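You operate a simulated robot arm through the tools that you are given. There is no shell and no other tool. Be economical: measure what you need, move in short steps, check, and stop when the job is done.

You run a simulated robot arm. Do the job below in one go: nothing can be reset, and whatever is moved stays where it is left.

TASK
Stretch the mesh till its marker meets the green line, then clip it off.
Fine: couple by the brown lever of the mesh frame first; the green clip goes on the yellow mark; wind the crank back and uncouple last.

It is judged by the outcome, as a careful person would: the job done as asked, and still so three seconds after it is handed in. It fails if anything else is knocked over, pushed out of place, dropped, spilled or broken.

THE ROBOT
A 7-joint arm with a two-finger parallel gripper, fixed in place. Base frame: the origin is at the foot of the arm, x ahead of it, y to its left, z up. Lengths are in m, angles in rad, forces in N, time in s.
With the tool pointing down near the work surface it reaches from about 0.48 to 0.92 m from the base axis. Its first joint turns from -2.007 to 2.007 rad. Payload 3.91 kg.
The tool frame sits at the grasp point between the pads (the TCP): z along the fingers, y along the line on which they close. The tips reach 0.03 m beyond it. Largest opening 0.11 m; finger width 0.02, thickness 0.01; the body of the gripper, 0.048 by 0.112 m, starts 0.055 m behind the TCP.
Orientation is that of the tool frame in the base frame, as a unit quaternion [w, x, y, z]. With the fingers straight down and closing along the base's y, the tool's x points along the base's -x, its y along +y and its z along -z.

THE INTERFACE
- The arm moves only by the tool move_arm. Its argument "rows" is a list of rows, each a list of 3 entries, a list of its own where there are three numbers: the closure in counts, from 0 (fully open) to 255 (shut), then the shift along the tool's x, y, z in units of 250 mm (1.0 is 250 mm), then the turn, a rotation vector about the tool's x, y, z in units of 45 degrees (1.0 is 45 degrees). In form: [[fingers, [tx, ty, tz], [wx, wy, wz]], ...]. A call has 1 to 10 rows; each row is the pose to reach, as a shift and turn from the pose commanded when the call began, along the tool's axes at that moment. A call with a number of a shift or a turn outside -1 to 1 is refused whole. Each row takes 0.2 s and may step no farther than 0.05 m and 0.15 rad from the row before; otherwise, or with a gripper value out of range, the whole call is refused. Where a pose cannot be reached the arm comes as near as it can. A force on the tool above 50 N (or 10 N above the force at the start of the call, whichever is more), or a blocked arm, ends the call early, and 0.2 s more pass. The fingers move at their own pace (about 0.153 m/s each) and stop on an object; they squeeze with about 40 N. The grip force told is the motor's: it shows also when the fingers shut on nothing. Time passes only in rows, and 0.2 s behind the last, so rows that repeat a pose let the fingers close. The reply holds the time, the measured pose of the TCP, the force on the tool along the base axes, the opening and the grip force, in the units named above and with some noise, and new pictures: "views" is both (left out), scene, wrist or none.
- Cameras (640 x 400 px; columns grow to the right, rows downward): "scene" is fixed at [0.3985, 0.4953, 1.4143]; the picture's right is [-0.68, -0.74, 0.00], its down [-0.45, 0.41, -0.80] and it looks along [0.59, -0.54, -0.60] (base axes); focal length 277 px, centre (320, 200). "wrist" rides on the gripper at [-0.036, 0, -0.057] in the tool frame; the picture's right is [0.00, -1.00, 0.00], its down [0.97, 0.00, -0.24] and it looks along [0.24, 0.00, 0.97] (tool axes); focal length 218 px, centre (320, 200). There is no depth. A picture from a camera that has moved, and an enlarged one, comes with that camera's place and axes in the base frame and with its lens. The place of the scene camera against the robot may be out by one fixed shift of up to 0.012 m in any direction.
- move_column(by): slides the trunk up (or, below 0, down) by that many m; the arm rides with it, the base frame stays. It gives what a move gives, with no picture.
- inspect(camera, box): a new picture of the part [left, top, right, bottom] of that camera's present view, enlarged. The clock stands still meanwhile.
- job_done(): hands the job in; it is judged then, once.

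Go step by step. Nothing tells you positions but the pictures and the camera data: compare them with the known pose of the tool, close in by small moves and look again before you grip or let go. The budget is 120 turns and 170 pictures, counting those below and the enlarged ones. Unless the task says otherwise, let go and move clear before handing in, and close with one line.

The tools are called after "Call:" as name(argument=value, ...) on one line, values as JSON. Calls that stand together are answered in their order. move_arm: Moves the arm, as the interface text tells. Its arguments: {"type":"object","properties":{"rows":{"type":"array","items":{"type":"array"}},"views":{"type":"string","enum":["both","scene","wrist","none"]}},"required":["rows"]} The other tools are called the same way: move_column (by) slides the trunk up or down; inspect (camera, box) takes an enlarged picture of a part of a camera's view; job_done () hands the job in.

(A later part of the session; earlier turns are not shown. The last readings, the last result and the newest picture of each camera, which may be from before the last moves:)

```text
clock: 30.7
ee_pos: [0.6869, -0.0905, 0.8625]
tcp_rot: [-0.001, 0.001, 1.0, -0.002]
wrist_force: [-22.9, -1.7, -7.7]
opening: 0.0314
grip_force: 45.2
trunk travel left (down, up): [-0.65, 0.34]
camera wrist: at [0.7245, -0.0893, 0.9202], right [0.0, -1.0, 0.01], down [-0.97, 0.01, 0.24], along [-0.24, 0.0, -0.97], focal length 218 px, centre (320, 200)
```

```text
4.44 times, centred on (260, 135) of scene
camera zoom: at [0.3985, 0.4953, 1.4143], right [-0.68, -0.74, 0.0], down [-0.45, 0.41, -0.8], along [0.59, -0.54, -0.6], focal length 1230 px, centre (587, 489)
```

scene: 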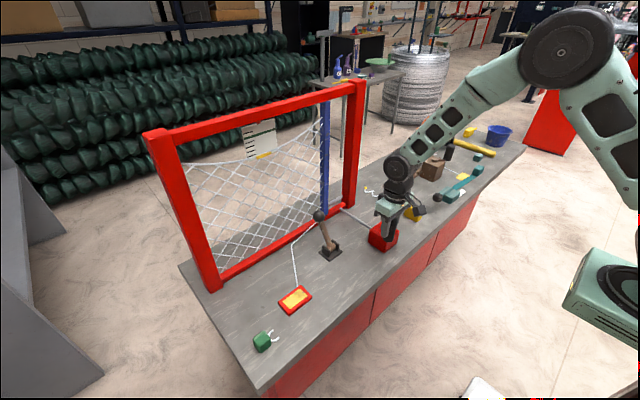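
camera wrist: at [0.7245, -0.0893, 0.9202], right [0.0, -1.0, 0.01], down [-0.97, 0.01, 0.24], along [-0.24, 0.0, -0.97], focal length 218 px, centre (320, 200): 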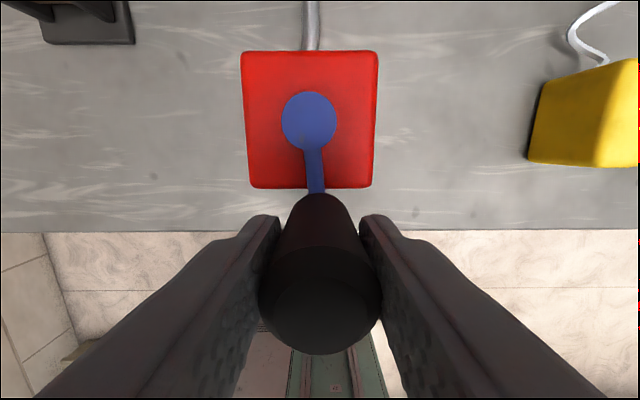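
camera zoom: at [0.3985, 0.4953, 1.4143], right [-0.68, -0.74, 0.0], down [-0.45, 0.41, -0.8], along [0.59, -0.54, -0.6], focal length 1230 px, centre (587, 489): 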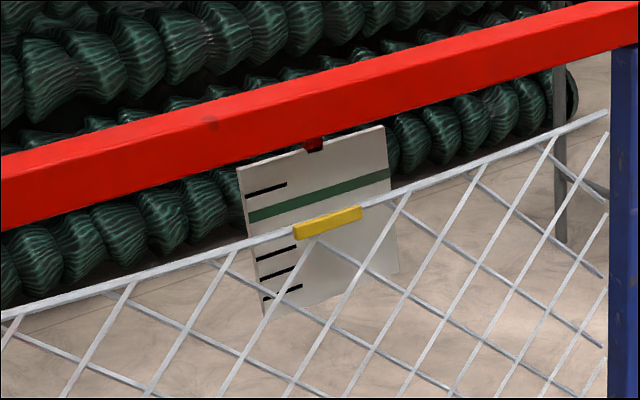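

The marker is still below the line in this view, but the view is from above so parallax matters. I'll let go of the crank (checking it holds) and look with the wrist camera level with the line.

Call:
move_arm(rows=[[0, [0, 0, 0], [0, 0, 0]], [0, [0, 0, 0], [0, 0, 0]], [0, [0, 0, -0.2], [0, 0, 0]], [0, [0, 0, -0.4], [0, 0, 0]], [0, [0, 0.16, -0.5], [0, -0.18, 0]], [0, [0, 0.32, -0.6], [0, -0.36, 0]], [0, [0, 0.48, -0.7], [0, -0.54, 0]], [0, [0, 0.64, -0.8], [0, -0.72, 0]], [0, [0, 0.8, -0.9], [0, -0.9, 0]]])

```text
clock: 32.7
ee_pos: [0.6913, 0.1091, 1.0883]
tcp_rot: [0.347, 0.002, 0.938, -0.003]
wrist_force: [0.3, -1.4, -0.1]
opening: 0.1099
grip_force: 0.1
trunk travel left (down, up): [-0.65, 0.34]
camera wrist: at [0.682, 0.1104, 1.156], right [0.0, -1.0, 0.0], down [-0.89, 0.0, -0.45], along [0.45, 0.0, -0.89], focal length 218 px, centre (320, 200)
```

scene: 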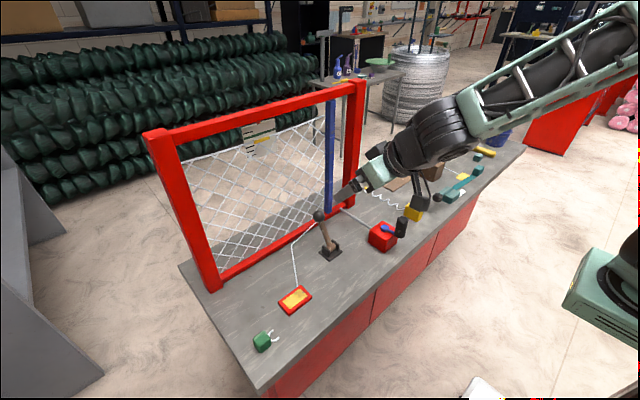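
wrist: 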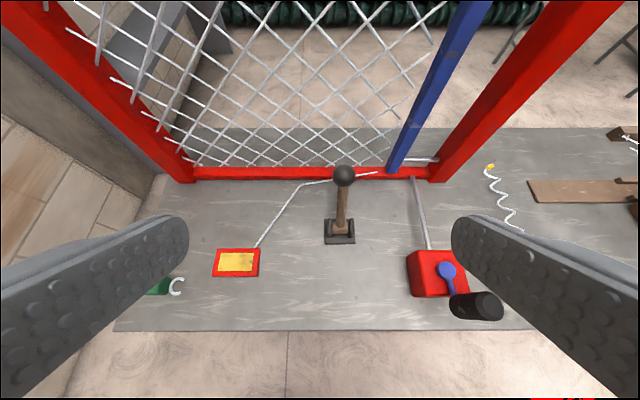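

The crank holds on its own. I'll tilt further to see the gauge level.

Call:
move_arm(rows=[[0, [-0.02, 0.07, 0], [0, -0.18, 0]], [0, [-0.04, 0.14, 0], [0, -0.36, 0]], [0, [-0.055, 0.21, -0.003], [0, -0.54, 0]], [0, [-0.068, 0.28, -0.005], [0, -0.72, 0]], [0, [-0.068, 0.28, -0.005], [0, -0.72, 0]]], views="wrist")

```text
clock: 33.6
ee_pos: [0.7136, 0.1273, 1.1648]
tcp_rot: [0.496, 0.115, 0.848, 0.147]
wrist_force: [-0.2, 0.3, -0.1]
opening: 0.1099
grip_force: 0.2
trunk travel left (down, up): [-0.65, 0.34]
stopped in row 4: the arm was blocked; the commanded pose is now the measured one
camera wrist: at [0.6799, 0.1082, 1.2208], right [-0.05, -0.93, -0.36], down [-0.68, 0.3, -0.67], along [0.73, 0.21, -0.64], focal length 218 px, centre (320, 200)
```

wrist: 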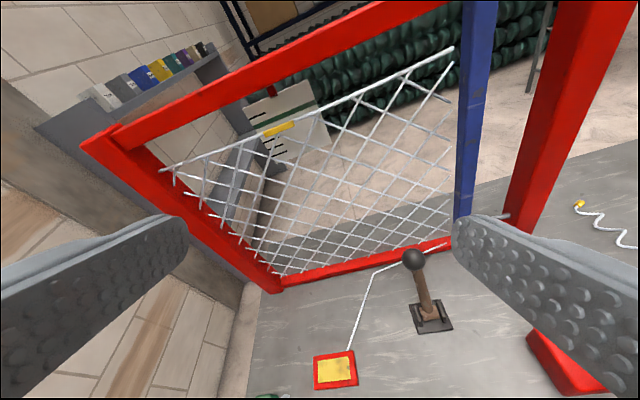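

A joint limit blocked the tilt, but this view already gives a second line of sight to the gauge. I'll zoom in.

Call:
inspect(camera="wrist", box=[220, 70, 360, 170])

Call:
inspect(camera="scene", box=[210, 90, 310, 180])

```text
4.00 times, centred on (290, 120) of wrist
camera zoom: at [0.6799, 0.1082, 1.2208], right [-0.05, -0.93, -0.36], down [-0.68, 0.3, -0.67], along [0.73, 0.21, -0.64], focal length 873 px, centre (440, 520)
```

zoom: 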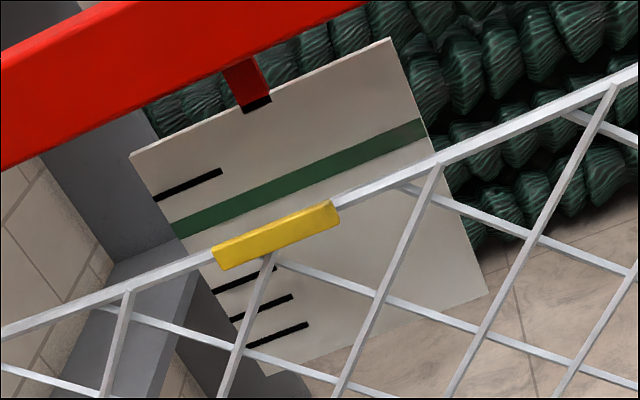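

```text
4.44 times, centred on (260, 135) of scene
camera zoom: at [0.3985, 0.4953, 1.4143], right [-0.68, -0.74, 0.0], down [-0.45, 0.41, -0.8], along [0.59, -0.54, -0.6], focal length 1230 px, centre (587, 489)
```

zoom: 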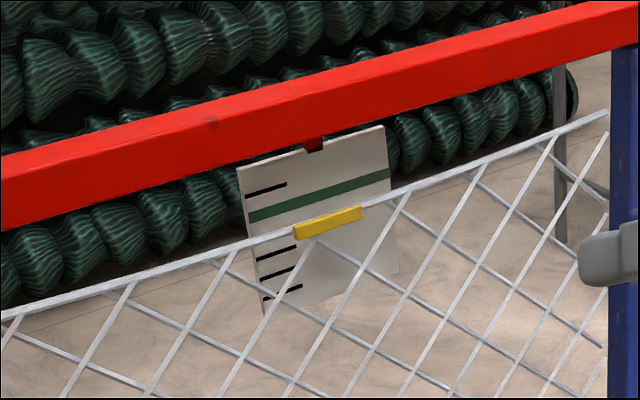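

From both views the marker stands in front of the gauge plate (x≈0.942 vs 0.964) and is about 5 mm below the line in true height, so roughly 50° more of crank. I'll go back to the crank, straightening the tool in two stages.

Call:
move_arm(rows=[[0, [-0.006, -0.087, -0.025], [0.049, 0.166, -0.038]], [0, [-0.012, -0.175, -0.05], [0.098, 0.333, -0.077]], [0, [-0.018, -0.262, -0.076], [0.148, 0.5, -0.116]], [0, [-0.024, -0.35, -0.102], [0.197, 0.666, -0.154]], [0, [-0.024, -0.35, -0.102], [0.197, 0.666, -0.154]]], views="none")

```text
clock: 34.8
ee_pos: [0.6876, 0.0403, 1.148]
tcp_rot: [0.257, 0.058, 0.961, 0.077]
wrist_force: [0.5, 0.0, 0.5]
opening: 0.1101
grip_force: 0.0
trunk travel left (down, up): [-0.65, 0.34]
```

Call:
move_arm(rows=[[0, [0.042, -0.123, 0.089], [0.04, 0.134, -0.03]], [0, [0.084, -0.246, 0.178], [0.08, 0.267, -0.06]], [0, [0.125, -0.369, 0.266], [0.12, 0.4, -0.09]], [0, [0.167, -0.492, 0.355], [0.16, 0.534, -0.12]], [0, [0.209, -0.615, 0.444], [0.2, 0.668, -0.151]], [0, [0.209, -0.615, 0.444], [0.2, 0.668, -0.151]]], views="wrist")

```text
clock: 36.2
ee_pos: [0.6879, -0.0878, 1.0016]
tcp_rot: [-0.001, 0.0, 1.0, -0.002]
wrist_force: [-1.4, -1.0, 0.4]
opening: 0.11
grip_force: 0.0
trunk travel left (down, up): [-0.65, 0.34]
camera wrist: at [0.7236, -0.0879, 1.0596], right [0.0, -1.0, 0.0], down [-0.97, 0.0, 0.24], along [-0.24, 0.0, -0.97], focal length 218 px, centre (320, 200)
```

wrist: 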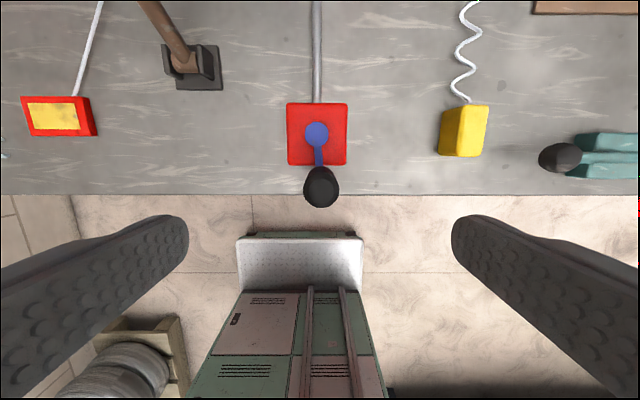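

Handle is right below. Descending and gripping it.

Call:
move_arm(rows=[[0, [0, -0.004, 0.19], [0, 0, 0]], [0, [0, -0.004, 0.38], [0, 0, 0]], [0, [0, -0.004, 0.556], [0, 0, 0]], [0, [0, -0.004, 0.556], [0, 0, 0]], [255, [0, -0.004, 0.556], [0, 0, 0]], [255, [0, -0.004, 0.556], [0, 0, 0]], [255, [0, -0.004, 0.556], [0, 0, 0]]], views="wrist")

```text
clock: 37.8
ee_pos: [0.6885, -0.0871, 0.8612]
tcp_rot: [-0.001, 0.0, 1.0, -0.001]
wrist_force: [-1.2, -1.0, -3.6]
opening: 0.0311
grip_force: 44.8
trunk travel left (down, up): [-0.65, 0.34]
camera wrist: at [0.7249, -0.0861, 0.9198], right [0.0, -1.0, 0.0], down [-0.97, 0.0, 0.24], along [-0.24, 0.0, -0.97], focal length 218 px, centre (320, 200)
```

wrist: 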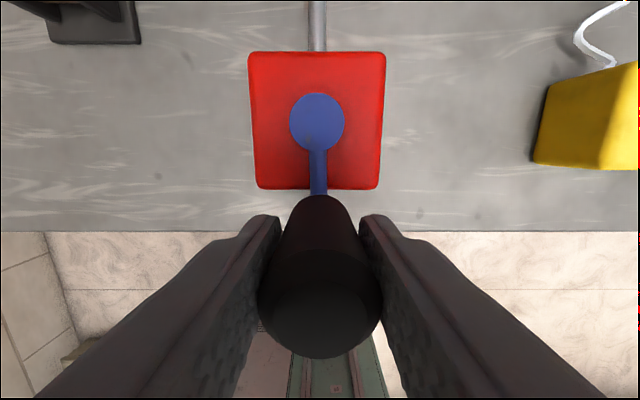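

Gripped at about 183°. I'll turn 48° further.

Call:
move_arm(rows=[[255, [0, -0.025, 0], [0, 0, 0]], [255, [-0.007, -0.052, 0], [0, 0, 0]], [255, [-0.017, -0.077, 0], [0, 0, 0]], [255, [-0.031, -0.1, 0], [0, 0, 0]], [255, [-0.048, -0.121, 0], [0, 0, 0]], [255, [-0.068, -0.14, 0], [0, 0, 0]], [255, [-0.068, -0.14, 0], [0, 0, 0]]], views="none")

Call:
inspect(camera="scene", box=[210, 90, 310, 180])

```text
clock: 39.4
ee_pos: [0.7075, -0.1243, 0.861]
tcp_rot: [-0.001, -0.002, 1.0, 0.0]
wrist_force: [-0.8, 2.3, -8.8]
opening: 0.0313
grip_force: 44.8
trunk travel left (down, up): [-0.65, 0.34]
```

```text
4.44 times, centred on (260, 135) of scene
camera zoom: at [0.3985, 0.4953, 1.4143], right [-0.68, -0.74, 0.0], down [-0.45, 0.41, -0.8], along [0.59, -0.54, -0.6], focal length 1230 px, centre (587, 489)
```

zoom: 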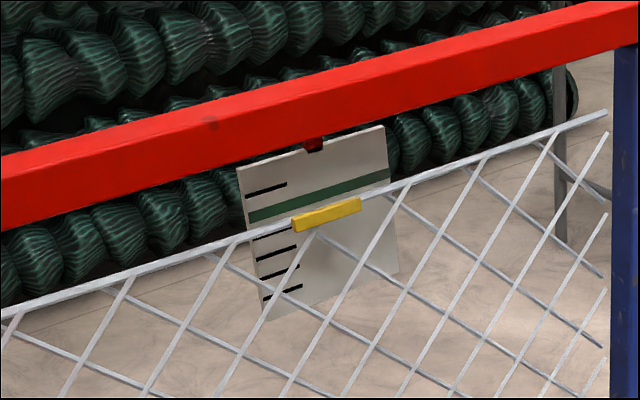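

The marker rose another ~4–5 mm. I'll release and verify from a near-level viewpoint, lowering the trunk a bit so the wrist can tilt more.

Call:
move_arm(rows=[[0, [0, 0, 0], [0, 0, 0]], [0, [0, 0, 0], [0, 0, 0]], [0, [0, 0, -0.2], [0, 0, 0]], [0, [0, 0, -0.4], [0, 0, 0]], [0, [0, 0.18, -0.48], [0, -0.18, 0]], [0, [0, 0.36, -0.56], [0, -0.36, 0]], [0, [0, 0.54, -0.64], [0, -0.54, 0]], [0, [0, 0.72, -0.72], [0, -0.72, 0]], [0, [0, 0.9, -0.8], [0, -0.9, 0]]], views="none")

Call:
move_column(by=-0.1)

```text
clock: 41.4
ee_pos: [0.7055, 0.0992, 1.0602]
tcp_rot: [0.346, -0.001, 0.938, -0.001]
wrist_force: [-0.4, -0.6, -0.4]
opening: 0.1099
grip_force: 0.0
trunk travel left (down, up): [-0.65, 0.34]
```

```text
clock: 42.7
ee_pos: [0.7053, 0.1003, 0.9594]
tcp_rot: [0.346, -0.001, 0.938, -0.001]
wrist_force: [0.7, -0.1, -0.3]
opening: 0.1099
grip_force: 0.0
trunk travel left (down, up): [-0.55, 0.44]
```

Call:
move_arm(rows=[[0, [-0.062, 0.03, -0.11], [0, -0.165, 0]], [0, [-0.124, 0.06, -0.221], [0, -0.33, 0]], [0, [-0.185, 0.09, -0.332], [0, -0.5, 0]], [0, [-0.247, 0.12, -0.442], [0, -0.66, 0]], [0, [-0.247, 0.12, -0.442], [0, -0.66, 0]]], views="wrist")

Call:
inspect(camera="scene", box=[210, 90, 310, 180])

```text
clock: 43.9
ee_pos: [0.6902, 0.107, 1.0941]
tcp_rot: [0.553, 0.047, 0.83, 0.054]
wrist_force: [0.5, 0.5, 0.2]
opening: 0.11
grip_force: 0.0
trunk travel left (down, up): [-0.55, 0.44]
stopped in row 5: the arm was blocked; the commanded pose is now the measured one
camera wrist: at [0.6514, 0.1005, 1.1501], right [-0.02, -0.99, -0.14], down [-0.59, 0.12, -0.79], along [0.8, 0.07, -0.59], focal length 218 px, centre (320, 200)
```

wrist: 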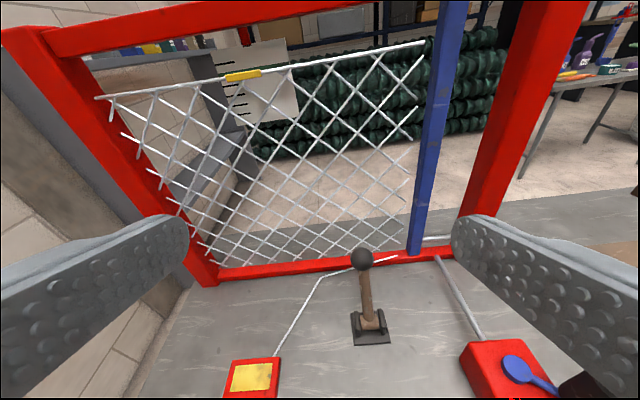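

```text
4.44 times, centred on (260, 135) of scene
camera zoom: at [0.3985, 0.4953, 1.4143], right [-0.68, -0.74, 0.0], down [-0.45, 0.41, -0.8], along [0.59, -0.54, -0.6], focal length 1230 px, centre (587, 489)
```

zoom: 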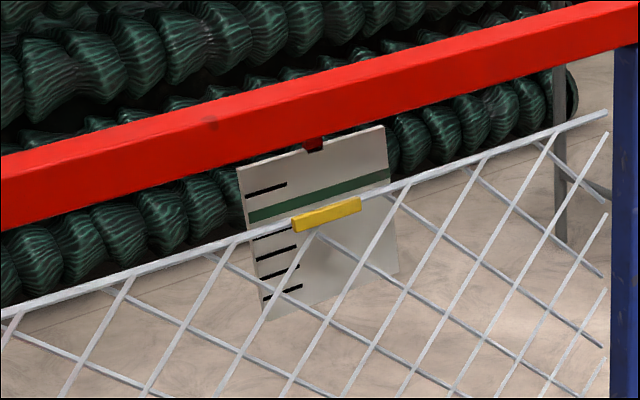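

Call:
inspect(camera="wrist", box=[200, 30, 320, 110])

```text
5.00 times, centred on (260, 70) of wrist
camera zoom: at [0.6514, 0.1005, 1.1501], right [-0.02, -0.99, -0.14], down [-0.59, 0.12, -0.79], along [0.8, 0.07, -0.59], focal length 1091 px, centre (620, 850)
```

zoom: 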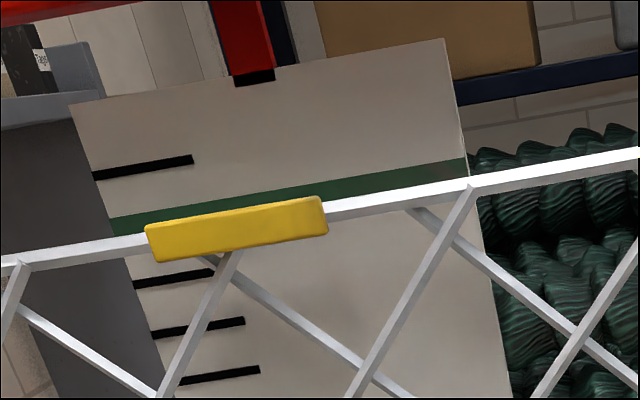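

From this near-level view the marker overlaps the lower part of the line; combining both views it is about 3.4 mm low, so ~36° more. I'll return to the crank.

Call:
move_arm(rows=[[0, [-0.011, -0.085, -0.003], [0.015, 0.149, -0.013]], [0, [-0.023, -0.17, -0.007], [0.029, 0.299, -0.026]], [0, [-0.034, -0.254, -0.01], [0.044, 0.448, -0.038]], [0, [-0.046, -0.339, -0.014], [0.058, 0.598, -0.051]], [0, [-0.057, -0.424, -0.017], [0.073, 0.747, -0.064]]], views="none")

Call:
move_column(by=0.1)

```text
clock: 45.1
ee_pos: [0.689, 0.0011, 1.0913]
tcp_rot: [0.288, 0.022, 0.957, 0.026]
wrist_force: [-0.7, 0.8, 0.2]
opening: 0.11
grip_force: 0.0
trunk travel left (down, up): [-0.55, 0.44]
```

```text
clock: 46.4
ee_pos: [0.6895, 0.0008, 1.1917]
tcp_rot: [0.29, 0.023, 0.957, 0.026]
wrist_force: [0.3, 0.1, 0.3]
opening: 0.11
grip_force: 0.1
trunk travel left (down, up): [-0.65, 0.34]
```

Call:
move_arm(rows=[[0, [0.067, -0.109, 0.132], [0.013, 0.149, -0.012]], [0, [0.134, -0.218, 0.264], [0.027, 0.298, -0.023]], [0, [0.201, -0.328, 0.397], [0.04, 0.446, -0.035]], [0, [0.268, -0.437, 0.529], [0.054, 0.595, -0.046]], [0, [0.335, -0.546, 0.661], [0.067, 0.744, -0.058]], [0, [0.335, -0.546, 0.661], [0.067, 0.744, -0.058]]], views="wrist")

```text
clock: 47.8
ee_pos: [0.7082, -0.1255, 0.9999]
tcp_rot: [0.001, 0.0, 1.0, 0.001]
wrist_force: [0.0, -0.3, 0.8]
opening: 0.1101
grip_force: 0.1
trunk travel left (down, up): [-0.65, 0.34]
camera wrist: at [0.744, -0.1252, 1.0585], right [0.0, -1.0, 0.0], down [-0.97, 0.0, 0.24], along [-0.24, 0.0, -0.97], focal length 218 px, centre (320, 200)
```

wrist: 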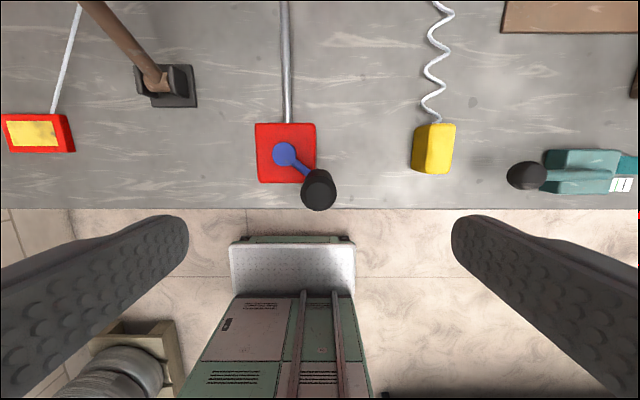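

Call:
move_arm(rows=[[0, [0.003, 0.004, 0.19], [0, 0, 0]], [0, [0.003, 0.004, 0.38], [0, 0, 0]], [0, [0.003, 0.004, 0.55], [0, 0, 0]], [0, [0.003, 0.004, 0.55], [0, 0, 0]], [255, [0.003, 0.004, 0.55], [0, 0, 0]], [255, [0.003, 0.004, 0.55], [0, 0, 0]], [255, [0.003, 0.004, 0.55], [0, 0, 0]]], views="none")

```text
clock: 49.4
ee_pos: [0.7058, -0.1236, 0.8612]
tcp_rot: [0.001, 0.0, 1.0, 0.0]
wrist_force: [-1.5, 0.7, -3.2]
opening: 0.0311
grip_force: 45.2
trunk travel left (down, up): [-0.65, 0.34]
```

Call:
move_arm(rows=[[255, [-0.025, -0.017, 0], [0, 0, 0]], [255, [-0.053, -0.03, 0], [0, 0, 0]], [255, [-0.082, -0.038, 0], [0, 0, 0]], [255, [-0.113, -0.041, 0], [0, 0, 0]], [255, [-0.113, -0.041, 0], [0, 0, 0]]], views="none")

Call:
inspect(camera="scene", box=[210, 90, 310, 180])

Call:
inspect(camera="scene", box=[235, 110, 285, 150])

```text
clock: 50.6
ee_pos: [0.7346, -0.1356, 0.8612]
tcp_rot: [0.001, 0.0, 1.0, 0.0]
wrist_force: [-2.3, -5.5, -11.2]
opening: 0.0311
grip_force: 45.4
trunk travel left (down, up): [-0.65, 0.34]
```

```text
4.44 times, centred on (260, 135) of scene
camera zoom: at [0.3985, 0.4953, 1.4143], right [-0.68, -0.74, 0.0], down [-0.45, 0.41, -0.8], along [0.59, -0.54, -0.6], focal length 1230 px, centre (587, 489)
```

zoom: 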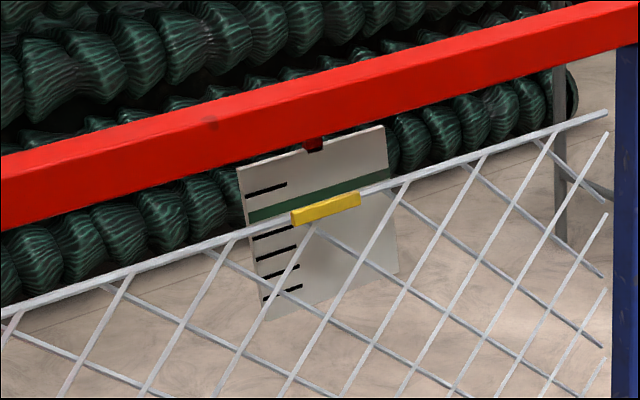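

```text
10.00 times, centred on (260, 130) of scene
camera zoom: at [0.3985, 0.4953, 1.4143], right [-0.68, -0.74, 0.0], down [-0.45, 0.41, -0.8], along [0.59, -0.54, -0.6], focal length 2767 px, centre (920, 900)
```

zoom: 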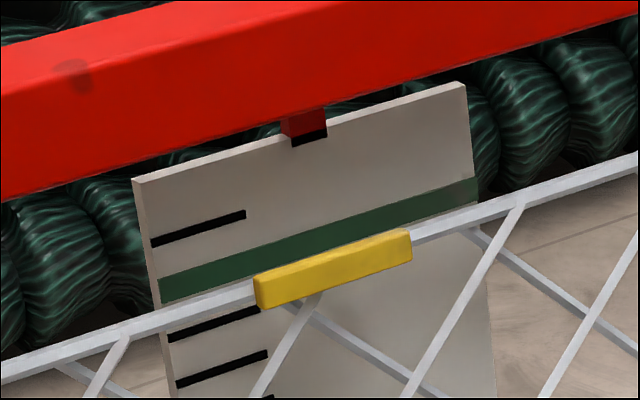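

Both views combined suggest the marker is now at line height. I'll release and confirm with the near-level view again on the way to the clip.

Call:
move_arm(rows=[[0, [0, 0, 0], [0, 0, 0]], [0, [0, 0, 0], [0, 0, 0]], [0, [0, 0, -0.2], [0, 0, 0]], [0, [0, 0, -0.4], [0, 0, 0]], [0, [0.02, 0.18, -0.48], [0, -0.18, 0]], [0, [0.04, 0.36, -0.56], [0, -0.36, 0]], [0, [0.07, 0.54, -0.63], [0, -0.54, 0]], [0, [0.1, 0.72, -0.7], [0, -0.72, 0]], [0, [0.13, 0.9, -0.77], [0, -0.9, 0]]], views="none")

Call:
move_column(by=-0.1)

Call:
move_arm(rows=[[0, [-0.062, 0.05, -0.11], [0, -0.165, 0]], [0, [-0.124, 0.1, -0.221], [0, -0.33, 0]], [0, [-0.185, 0.15, -0.332], [0, -0.5, 0]], [0, [-0.23, 0.17, -0.41], [0, -0.58, 0]], [0, [-0.23, 0.17, -0.41], [0, -0.58, 0]]], views="wrist")

Call:
inspect(camera="wrist", box=[200, 20, 340, 110])

```text
clock: 52.6
ee_pos: [0.7041, 0.0902, 1.0559]
tcp_rot: [0.349, 0.0, 0.937, 0.001]
wrist_force: [0.0, 0.3, 0.4]
opening: 0.1098
grip_force: 0.1
trunk travel left (down, up): [-0.65, 0.34]
```

```text
clock: 53.9
ee_pos: [0.7032, 0.0907, 0.9548]
tcp_rot: [0.348, 0.0, 0.938, 0.001]
wrist_force: [0.0, -0.6, -0.1]
opening: 0.11
grip_force: 0.1
trunk travel left (down, up): [-0.55, 0.44]
```

```text
clock: 55.1
ee_pos: [0.6852, 0.1173, 1.0784]
tcp_rot: [0.537, 0.03, 0.842, 0.035]
wrist_force: [1.9, -2.2, 1.4]
opening: 0.1101
grip_force: 0.0
trunk travel left (down, up): [-0.55, 0.44]
camera wrist: at [0.6499, 0.1122, 1.136], right [-0.01, -1.0, -0.09], down [-0.63, 0.08, -0.78], along [0.78, 0.05, -0.62], focal length 218 px, centre (320, 200)
```

wrist: 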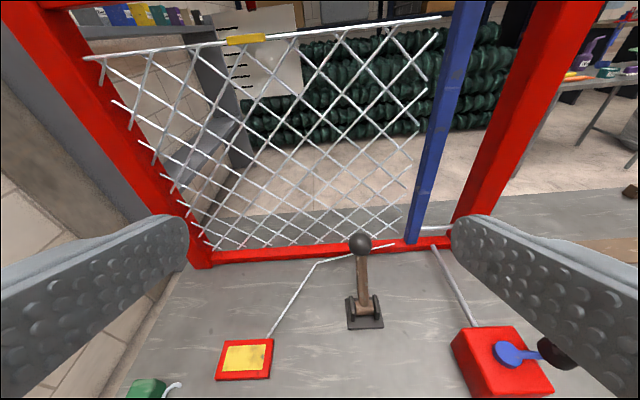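

```text
4.44 times, centred on (270, 65) of wrist
camera zoom: at [0.6499, 0.1122, 1.136], right [-0.01, -1.0, -0.09], down [-0.63, 0.08, -0.78], along [0.78, 0.05, -0.62], focal length 970 px, centre (542, 800)
```

zoom: 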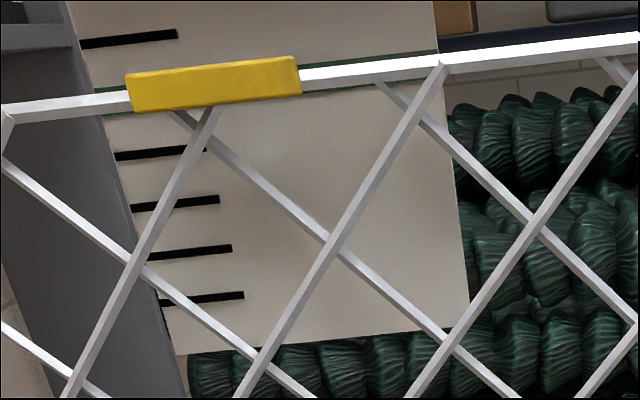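

At level the marker sits on the green line (about 1 mm above its centre, well within its width). Tension is set; next I'll fetch the green clip.

Call:
move_arm(rows=[[0, [0.008, 0.106, 0.007], [0.009, 0.145, -0.008]], [0, [0.016, 0.213, 0.014], [0.019, 0.289, -0.016]], [0, [0.024, 0.319, 0.02], [0.028, 0.434, -0.024]], [0, [0.032, 0.426, 0.027], [0.038, 0.578, -0.032]], [0, [0.04, 0.532, 0.034], [0.047, 0.723, -0.04]]], views="none")

Call:
move_column(by=0.1)

```text
clock: 56.3
ee_pos: [0.6837, 0.2658, 1.0576]
tcp_rot: [0.293, -0.003, 0.956, -0.024]
wrist_force: [-1.2, -0.6, 0.4]
opening: 0.1099
grip_force: 0.0
trunk travel left (down, up): [-0.55, 0.44]
```

```text
clock: 57.6
ee_pos: [0.6833, 0.264, 1.1558]
tcp_rot: [0.295, -0.003, 0.955, -0.023]
wrist_force: [0.5, 0.4, -0.2]
opening: 0.1099
grip_force: 0.1
trunk travel left (down, up): [-0.65, 0.34]
```

Call:
move_arm(rows=[[0, [0.047, 0.083, 0.114], [-0.012, 0.153, 0.002]], [0, [0.095, 0.166, 0.228], [-0.024, 0.305, 0.003]], [0, [0.142, 0.248, 0.342], [-0.036, 0.458, 0.005]], [0, [0.19, 0.331, 0.456], [-0.048, 0.61, 0.006]], [0, [0.237, 0.414, 0.57], [-0.06, 0.763, 0.008]], [0, [0.237, 0.414, 0.57], [-0.06, 0.763, 0.008]]], views="wrist")

Call:
inspect(camera="scene", box=[235, 270, 335, 370])

```text
clock: 59.0
ee_pos: [0.7168, 0.3598, 0.9999]
tcp_rot: [-0.001, 0.001, 1.0, 0.0]
wrist_force: [-0.1, 0.2, -0.2]
opening: 0.11
grip_force: 0.1
trunk travel left (down, up): [-0.65, 0.34]
camera wrist: at [0.7529, 0.3598, 1.0578], right [0.0, -1.0, 0.0], down [-0.97, 0.0, 0.24], along [-0.24, 0.0, -0.97], focal length 218 px, centre (320, 200)
```

wrist: 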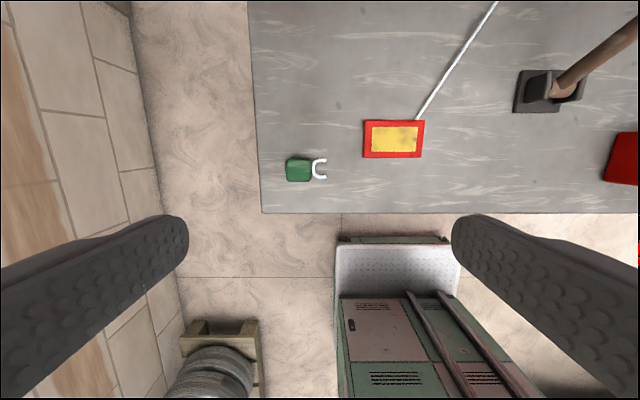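

```text
4.00 times, centred on (285, 320) of scene
camera zoom: at [0.3985, 0.4953, 1.4143], right [-0.68, -0.74, 0.0], down [-0.45, 0.41, -0.8], along [0.59, -0.54, -0.6], focal length 1107 px, centre (460, -280)
```

zoom: 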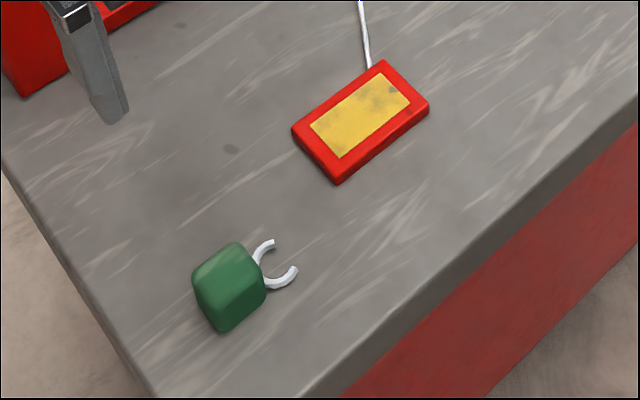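

The clip body is about 34×31 mm at (0.723, 0.387) with its hook on the -y side, so I'll grip it across x. I'll turn the gripper 90° while coming down above it.

Call:
move_arm(rows=[[0, [-0.004, 0.018, 0.06], [0, 0, -0.166]], [0, [-0.008, 0.036, 0.12], [0, 0, -0.333]], [0, [-0.012, 0.054, 0.18], [0, 0, -0.5]], [0, [-0.016, 0.072, 0.24], [0, 0, -0.666]], [0, [-0.02, 0.09, 0.3], [0, 0, -0.833]], [0, [-0.024, 0.108, 0.36], [0, 0, -1.0]]], views="none")

Call:
move_arm(rows=[[0, [0, 0, 0.03], [0, 0, -0.166]], [0, [0, 0, 0.06], [0, 0, -0.333]], [0, [0, 0, 0.09], [0, 0, -0.5]], [0, [0, 0, 0.12], [0, 0, -0.666]], [0, [0, 0, 0.16], [0, 0, -0.833]], [0, [0, 0, 0.2], [0, 0, -1.0]], [0, [0, 0, 0.2], [0, 0, -1.0]]], views="both")

```text
clock: 60.5
ee_pos: [0.7213, 0.3884, 0.9111]
tcp_rot: [-0.001, -0.384, 0.924, 0.001]
wrist_force: [-0.4, -0.2, 0.1]
opening: 0.1099
grip_force: 0.0
trunk travel left (down, up): [-0.65, 0.34]
```

```text
clock: 62.0
ee_pos: [0.7233, 0.3876, 0.8612]
tcp_rot: [-0.001, -0.707, 0.707, 0.001]
wrist_force: [-0.2, 0.1, 0.4]
opening: 0.1098
grip_force: 0.0
trunk travel left (down, up): [-0.65, 0.34]
camera wrist: at [0.7234, 0.424, 0.9195], right [1.0, 0.0, 0.0], down [0.0, -0.97, 0.24], along [0.0, -0.24, -0.97], focal length 218 px, centre (320, 200)
```

scene: 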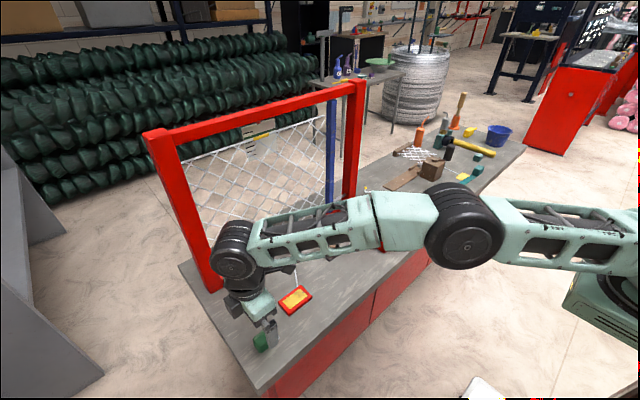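
wrist: 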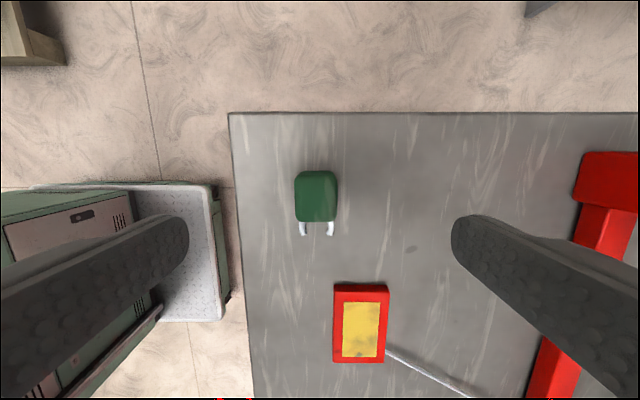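

The clip sits right below at about (0.721, 0.390). Descending with fingertips just above the table, then closing.

Call:
move_arm(rows=[[0, [-0.008, 0.01, 0.14], [0, 0, 0]], [0, [-0.008, 0.01, 0.28], [0, 0, 0]], [0, [-0.008, 0.01, 0.34], [0, 0, 0]], [0, [-0.008, 0.01, 0.34], [0, 0, 0]]], views="wrist")

Call:
inspect(camera="scene", box=[225, 290, 325, 370])

```text
clock: 63.0
ee_pos: [0.7196, 0.3884, 0.7782]
tcp_rot: [0.002, 0.707, -0.707, -0.001]
wrist_force: [0.3, -0.4, 0.0]
opening: 0.11
grip_force: 0.0
trunk travel left (down, up): [-0.65, 0.34]
camera wrist: at [0.7191, 0.4245, 0.8354], right [1.0, 0.0, 0.0], down [0.0, -0.97, 0.24], along [0.0, -0.24, -0.97], focal length 218 px, centre (320, 200)
```

wrist: 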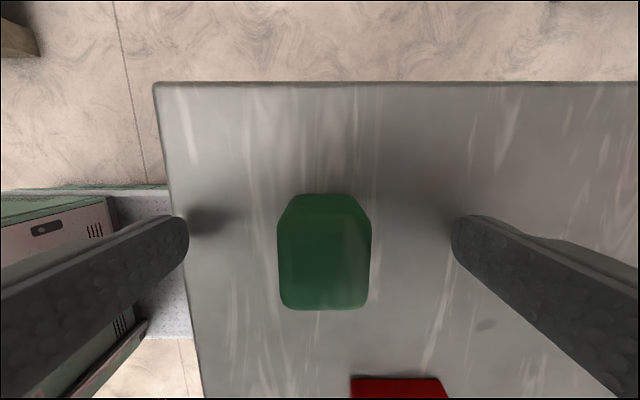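

```text
5.00 times, centred on (275, 330) of scene
camera zoom: at [0.3985, 0.4953, 1.4143], right [-0.68, -0.74, 0.0], down [-0.45, 0.41, -0.8], along [0.59, -0.54, -0.6], focal length 1384 px, centre (545, -450)
```

zoom: 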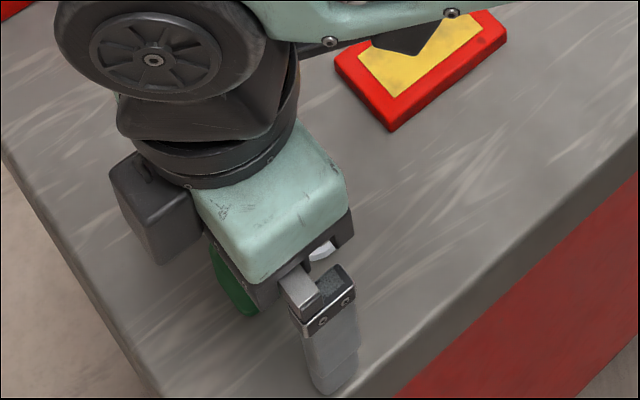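

Well centred. Closing on the clip.

Call:
move_arm(rows=[[255, [0, 0, 0], [0, 0, 0]], [255, [0, 0, 0], [0, 0, 0]], [255, [0, 0, 0], [0, 0, 0]], [255, [0, 0, -0.1], [0, 0, 0]], [255, [0, 0, -0.25], [0, 0, 0]]], views="both")

```text
clock: 64.2
ee_pos: [0.718, 0.3902, 0.8406]
tcp_rot: [-0.002, -0.707, 0.707, 0.001]
wrist_force: [1.0, 0.5, -0.9]
opening: 0.0291
grip_force: 40.0
trunk travel left (down, up): [-0.65, 0.34]
camera wrist: at [0.7189, 0.4259, 0.8973], right [1.0, 0.0, 0.0], down [0.0, -0.97, 0.24], along [0.0, -0.24, -0.97], focal length 218 px, centre (320, 200)
```

scene: 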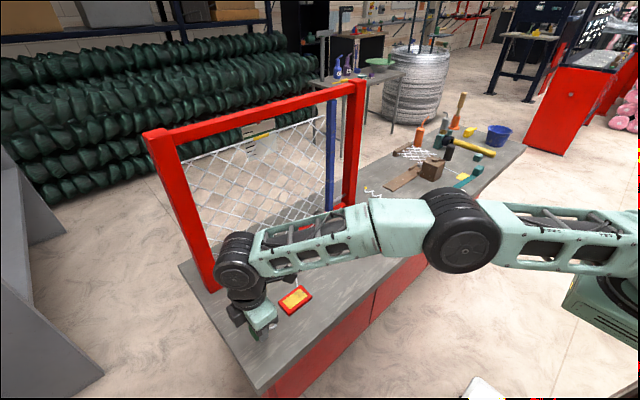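
wrist: 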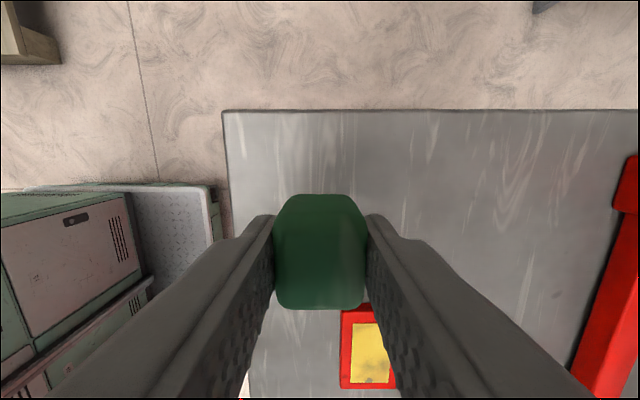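

The clip is held. Moving above the yellow mark of the pad at about (0.760, 0.264).

Call:
move_arm(rows=[[255, [0.124, -0.042, 0], [0, 0, 0]], [255, [0.248, -0.084, 0], [0, 0, 0]], [255, [0.372, -0.126, 0], [0, 0, 0]], [255, [0.496, -0.168, 0], [0, 0, 0]], [255, [0.496, -0.168, 0], [0, 0, 0]]], views="both")

Call:
inspect(camera="scene", box=[250, 250, 350, 330])

```text
clock: 65.5
ee_pos: [0.7622, 0.2664, 0.8377]
tcp_rot: [0.0, 0.707, -0.707, 0.0]
wrist_force: [0.8, 0.0, -0.8]
opening: 0.0294
grip_force: 39.9
trunk travel left (down, up): [-0.65, 0.34]
camera wrist: at [0.7632, 0.3024, 0.8961], right [1.0, 0.0, 0.0], down [0.0, -0.97, 0.24], along [0.0, -0.24, -0.97], focal length 218 px, centre (320, 200)
```

scene: 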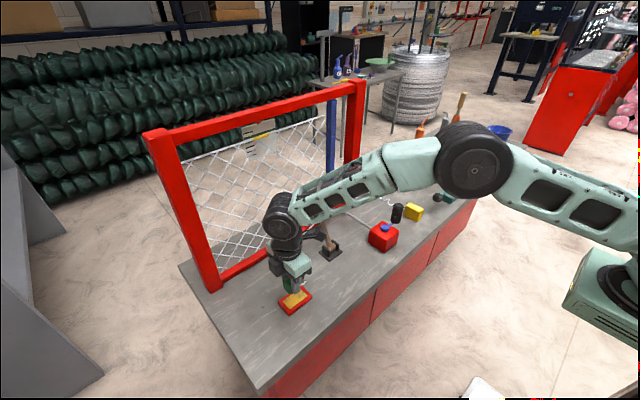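
wrist: 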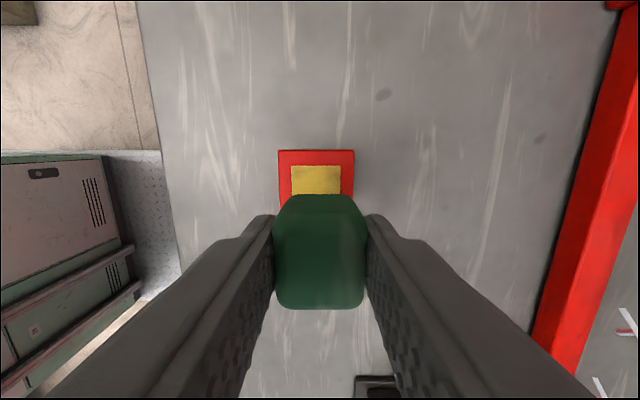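

```text
5.00 times, centred on (300, 290) of scene
camera zoom: at [0.3985, 0.4953, 1.4143], right [-0.68, -0.74, 0.0], down [-0.45, 0.41, -0.8], along [0.59, -0.54, -0.6], focal length 1384 px, centre (420, -250)
```

zoom: 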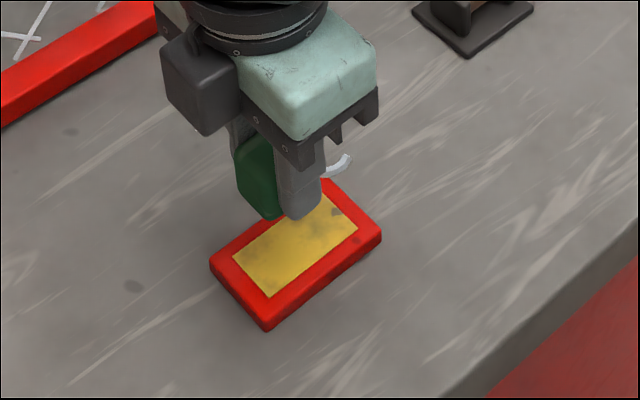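

Aligned over the mark. I'll lower gently until the clip touches the pad.

Call:
move_arm(rows=[[255, [0.01, 0.004, 0.06], [0, 0, 0]], [255, [0.01, 0.004, 0.12], [0, 0, 0]], [255, [0.01, 0.004, 0.15], [0, 0, 0]], [255, [0.01, 0.004, 0.165], [0, 0, 0]], [255, [0.01, 0.004, 0.175], [0, 0, 0]]], views="both")

Call:
inspect(camera="scene", box=[250, 250, 350, 330])

```text
clock: 66.7
ee_pos: [0.7601, 0.263, 0.7937]
tcp_rot: [-0.002, -0.706, 0.708, 0.001]
wrist_force: [0.1, 0.2, -1.7]
opening: 0.029
grip_force: 39.9
trunk travel left (down, up): [-0.65, 0.34]
camera wrist: at [0.7612, 0.2994, 0.8525], right [1.0, 0.0, 0.0], down [0.0, -0.97, 0.24], along [0.0, -0.24, -0.97], focal length 218 px, centre (320, 200)
```

scene: 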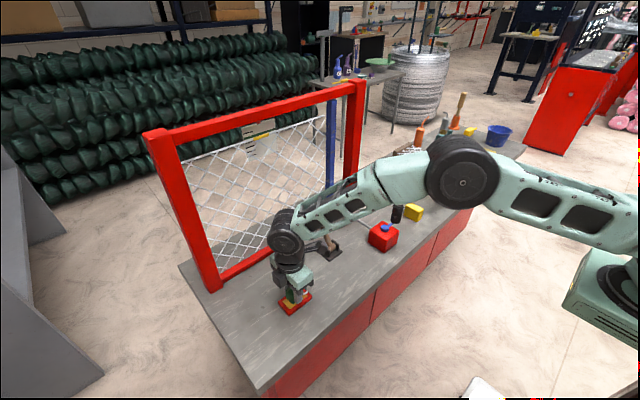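
wrist: 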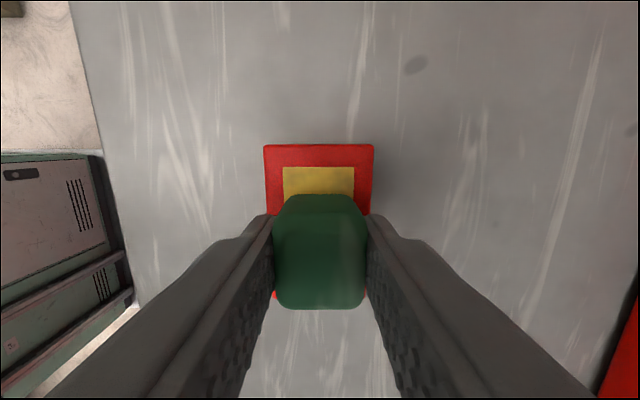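

```text
5.00 times, centred on (300, 290) of scene
camera zoom: at [0.3985, 0.4953, 1.4143], right [-0.68, -0.74, 0.0], down [-0.45, 0.41, -0.8], along [0.59, -0.54, -0.6], focal length 1384 px, centre (420, -250)
```

zoom: 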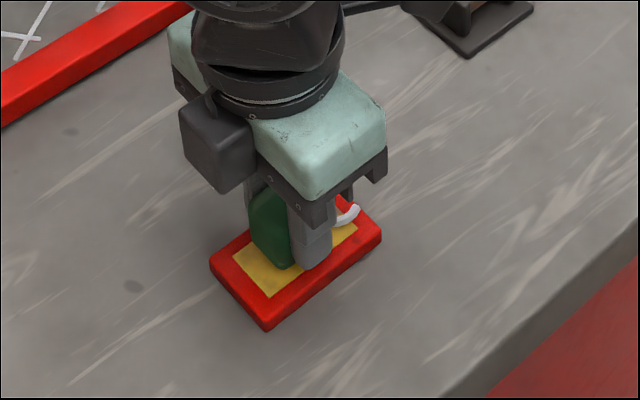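

No contact yet; a few mm more in tiny steps.

Call:
move_arm(rows=[[255, [0, 0, 0.006], [0, 0, 0]], [255, [0, 0, 0.012], [0, 0, 0]], [255, [0, 0, 0.018], [0, 0, 0]], [255, [0, 0, 0.018], [0, 0, 0]]], views="none")

```text
clock: 67.7
ee_pos: [0.7606, 0.2637, 0.7899]
tcp_rot: [0.001, 0.707, -0.707, 0.0]
wrist_force: [0.1, 0.5, -0.9]
opening: 0.0288
grip_force: 39.8
trunk travel left (down, up): [-0.65, 0.34]
```

Call:
move_arm(rows=[[255, [0, 0, 0.006], [0, 0, 0]], [255, [0, 0, 0.012], [0, 0, 0]], [255, [0, 0, 0.018], [0, 0, 0]], [255, [0, 0, 0.018], [0, 0, 0]]], views="wrist")

Call:
inspect(camera="scene", box=[265, 260, 335, 320])

```text
clock: 68.7
ee_pos: [0.7597, 0.2633, 0.7882]
tcp_rot: [0.002, -0.706, 0.708, 0.0]
wrist_force: [-3.4, -3.9, 32.4]
opening: 0.0292
grip_force: 39.6
trunk travel left (down, up): [-0.65, 0.34]
camera wrist: at [0.7606, 0.2999, 0.8475], right [1.0, 0.0, 0.0], down [0.0, -0.97, 0.24], along [0.0, -0.24, -0.97], focal length 218 px, centre (320, 200)
```

wrist: 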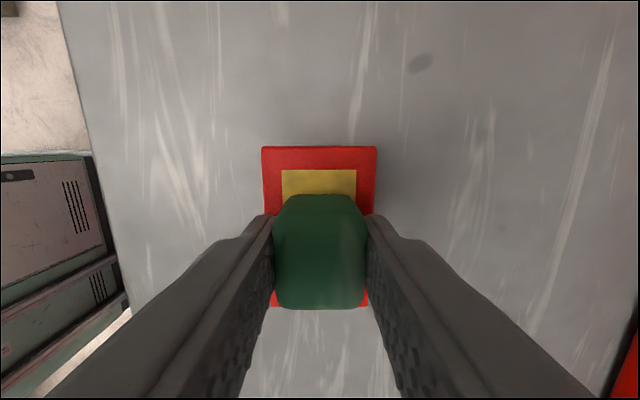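

```text
6.67 times, centred on (300, 290) of scene
camera zoom: at [0.3985, 0.4953, 1.4143], right [-0.68, -0.74, 0.0], down [-0.45, 0.41, -0.8], along [0.59, -0.54, -0.6], focal length 1845 px, centre (453, -400)
```

zoom: 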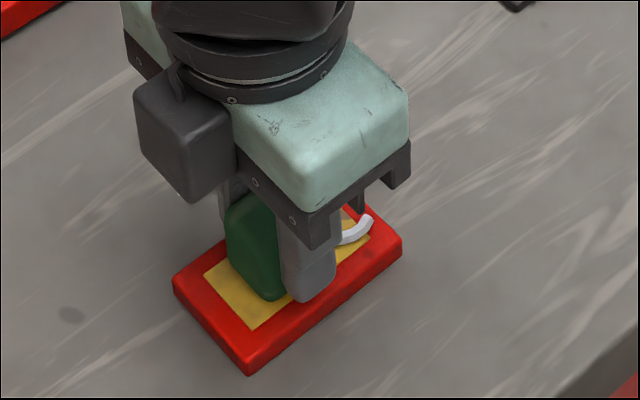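

Contact (32 N). I'll ease up 1.5 mm, open, and lift away.

Call:
move_arm(rows=[[255, [0, 0, -0.007], [0, 0, 0]], [0, [0, 0, -0.007], [0, 0, 0]], [0, [0, 0, -0.007], [0, 0, 0]], [0, [0, 0, -0.007], [0, 0, 0]], [0, [0, 0, -0.15], [0, 0, 0]], [0, [0, 0, -0.34], [0, 0, 0]], [0, [0, 0, -0.53], [0, 0, 0]], [0, [0, 0, -0.72], [0, 0, 0]], [0, [0, 0, -0.72], [0, 0, 0]]], views="both")

Call:
inspect(camera="wrist", box=[250, 120, 390, 220])

Call:
inspect(camera="scene", box=[265, 260, 335, 320])

Call:
inspect(camera="scene", box=[210, 90, 310, 180])

```text
clock: 70.7
ee_pos: [0.7592, 0.2667, 0.9652]
tcp_rot: [-0.002, -0.707, 0.708, 0.001]
wrist_force: [-0.4, -0.3, 0.0]
opening: 0.1101
grip_force: 0.1
trunk travel left (down, up): [-0.65, 0.34]
camera wrist: at [0.7592, 0.3033, 1.0238], right [1.0, 0.0, 0.0], down [0.0, -0.97, 0.24], along [0.0, -0.24, -0.97], focal length 218 px, centre (320, 200)
```

scene: 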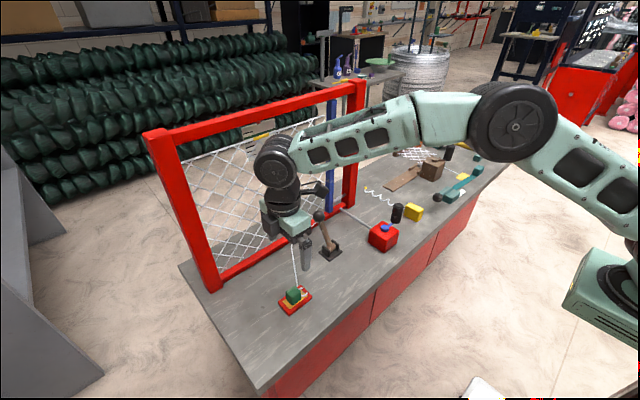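
wrist: 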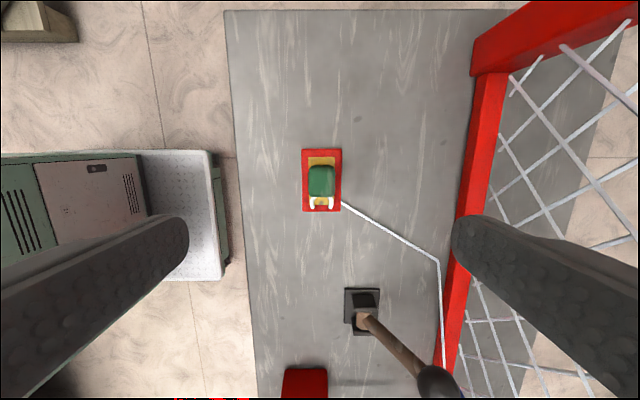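

```text
4.00 times, centred on (320, 170) of wrist
camera zoom: at [0.7592, 0.3033, 1.0238], right [1.0, 0.0, 0.0], down [0.0, -0.97, 0.24], along [0.0, -0.24, -0.97], focal length 873 px, centre (320, 320)
```

zoom: 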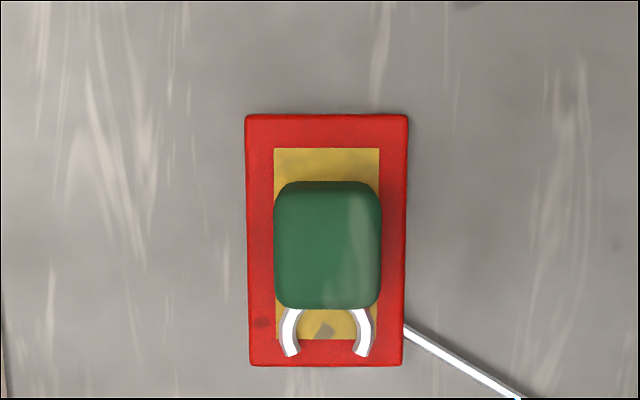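

```text
6.67 times, centred on (300, 290) of scene
camera zoom: at [0.3985, 0.4953, 1.4143], right [-0.68, -0.74, 0.0], down [-0.45, 0.41, -0.8], along [0.59, -0.54, -0.6], focal length 1845 px, centre (453, -400)
```

zoom: 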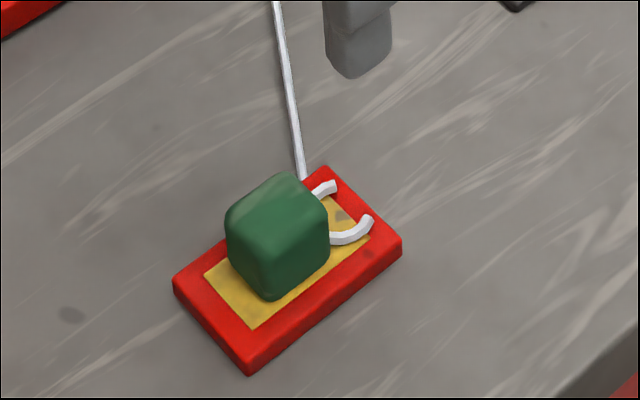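

```text
4.44 times, centred on (260, 135) of scene
camera zoom: at [0.3985, 0.4953, 1.4143], right [-0.68, -0.74, 0.0], down [-0.45, 0.41, -0.8], along [0.59, -0.54, -0.6], focal length 1230 px, centre (587, 489)
```

zoom: 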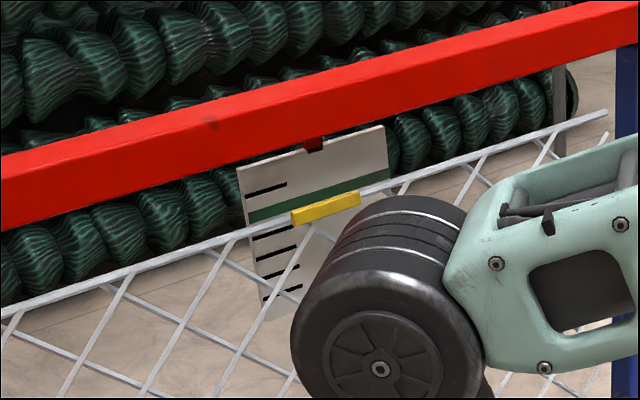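

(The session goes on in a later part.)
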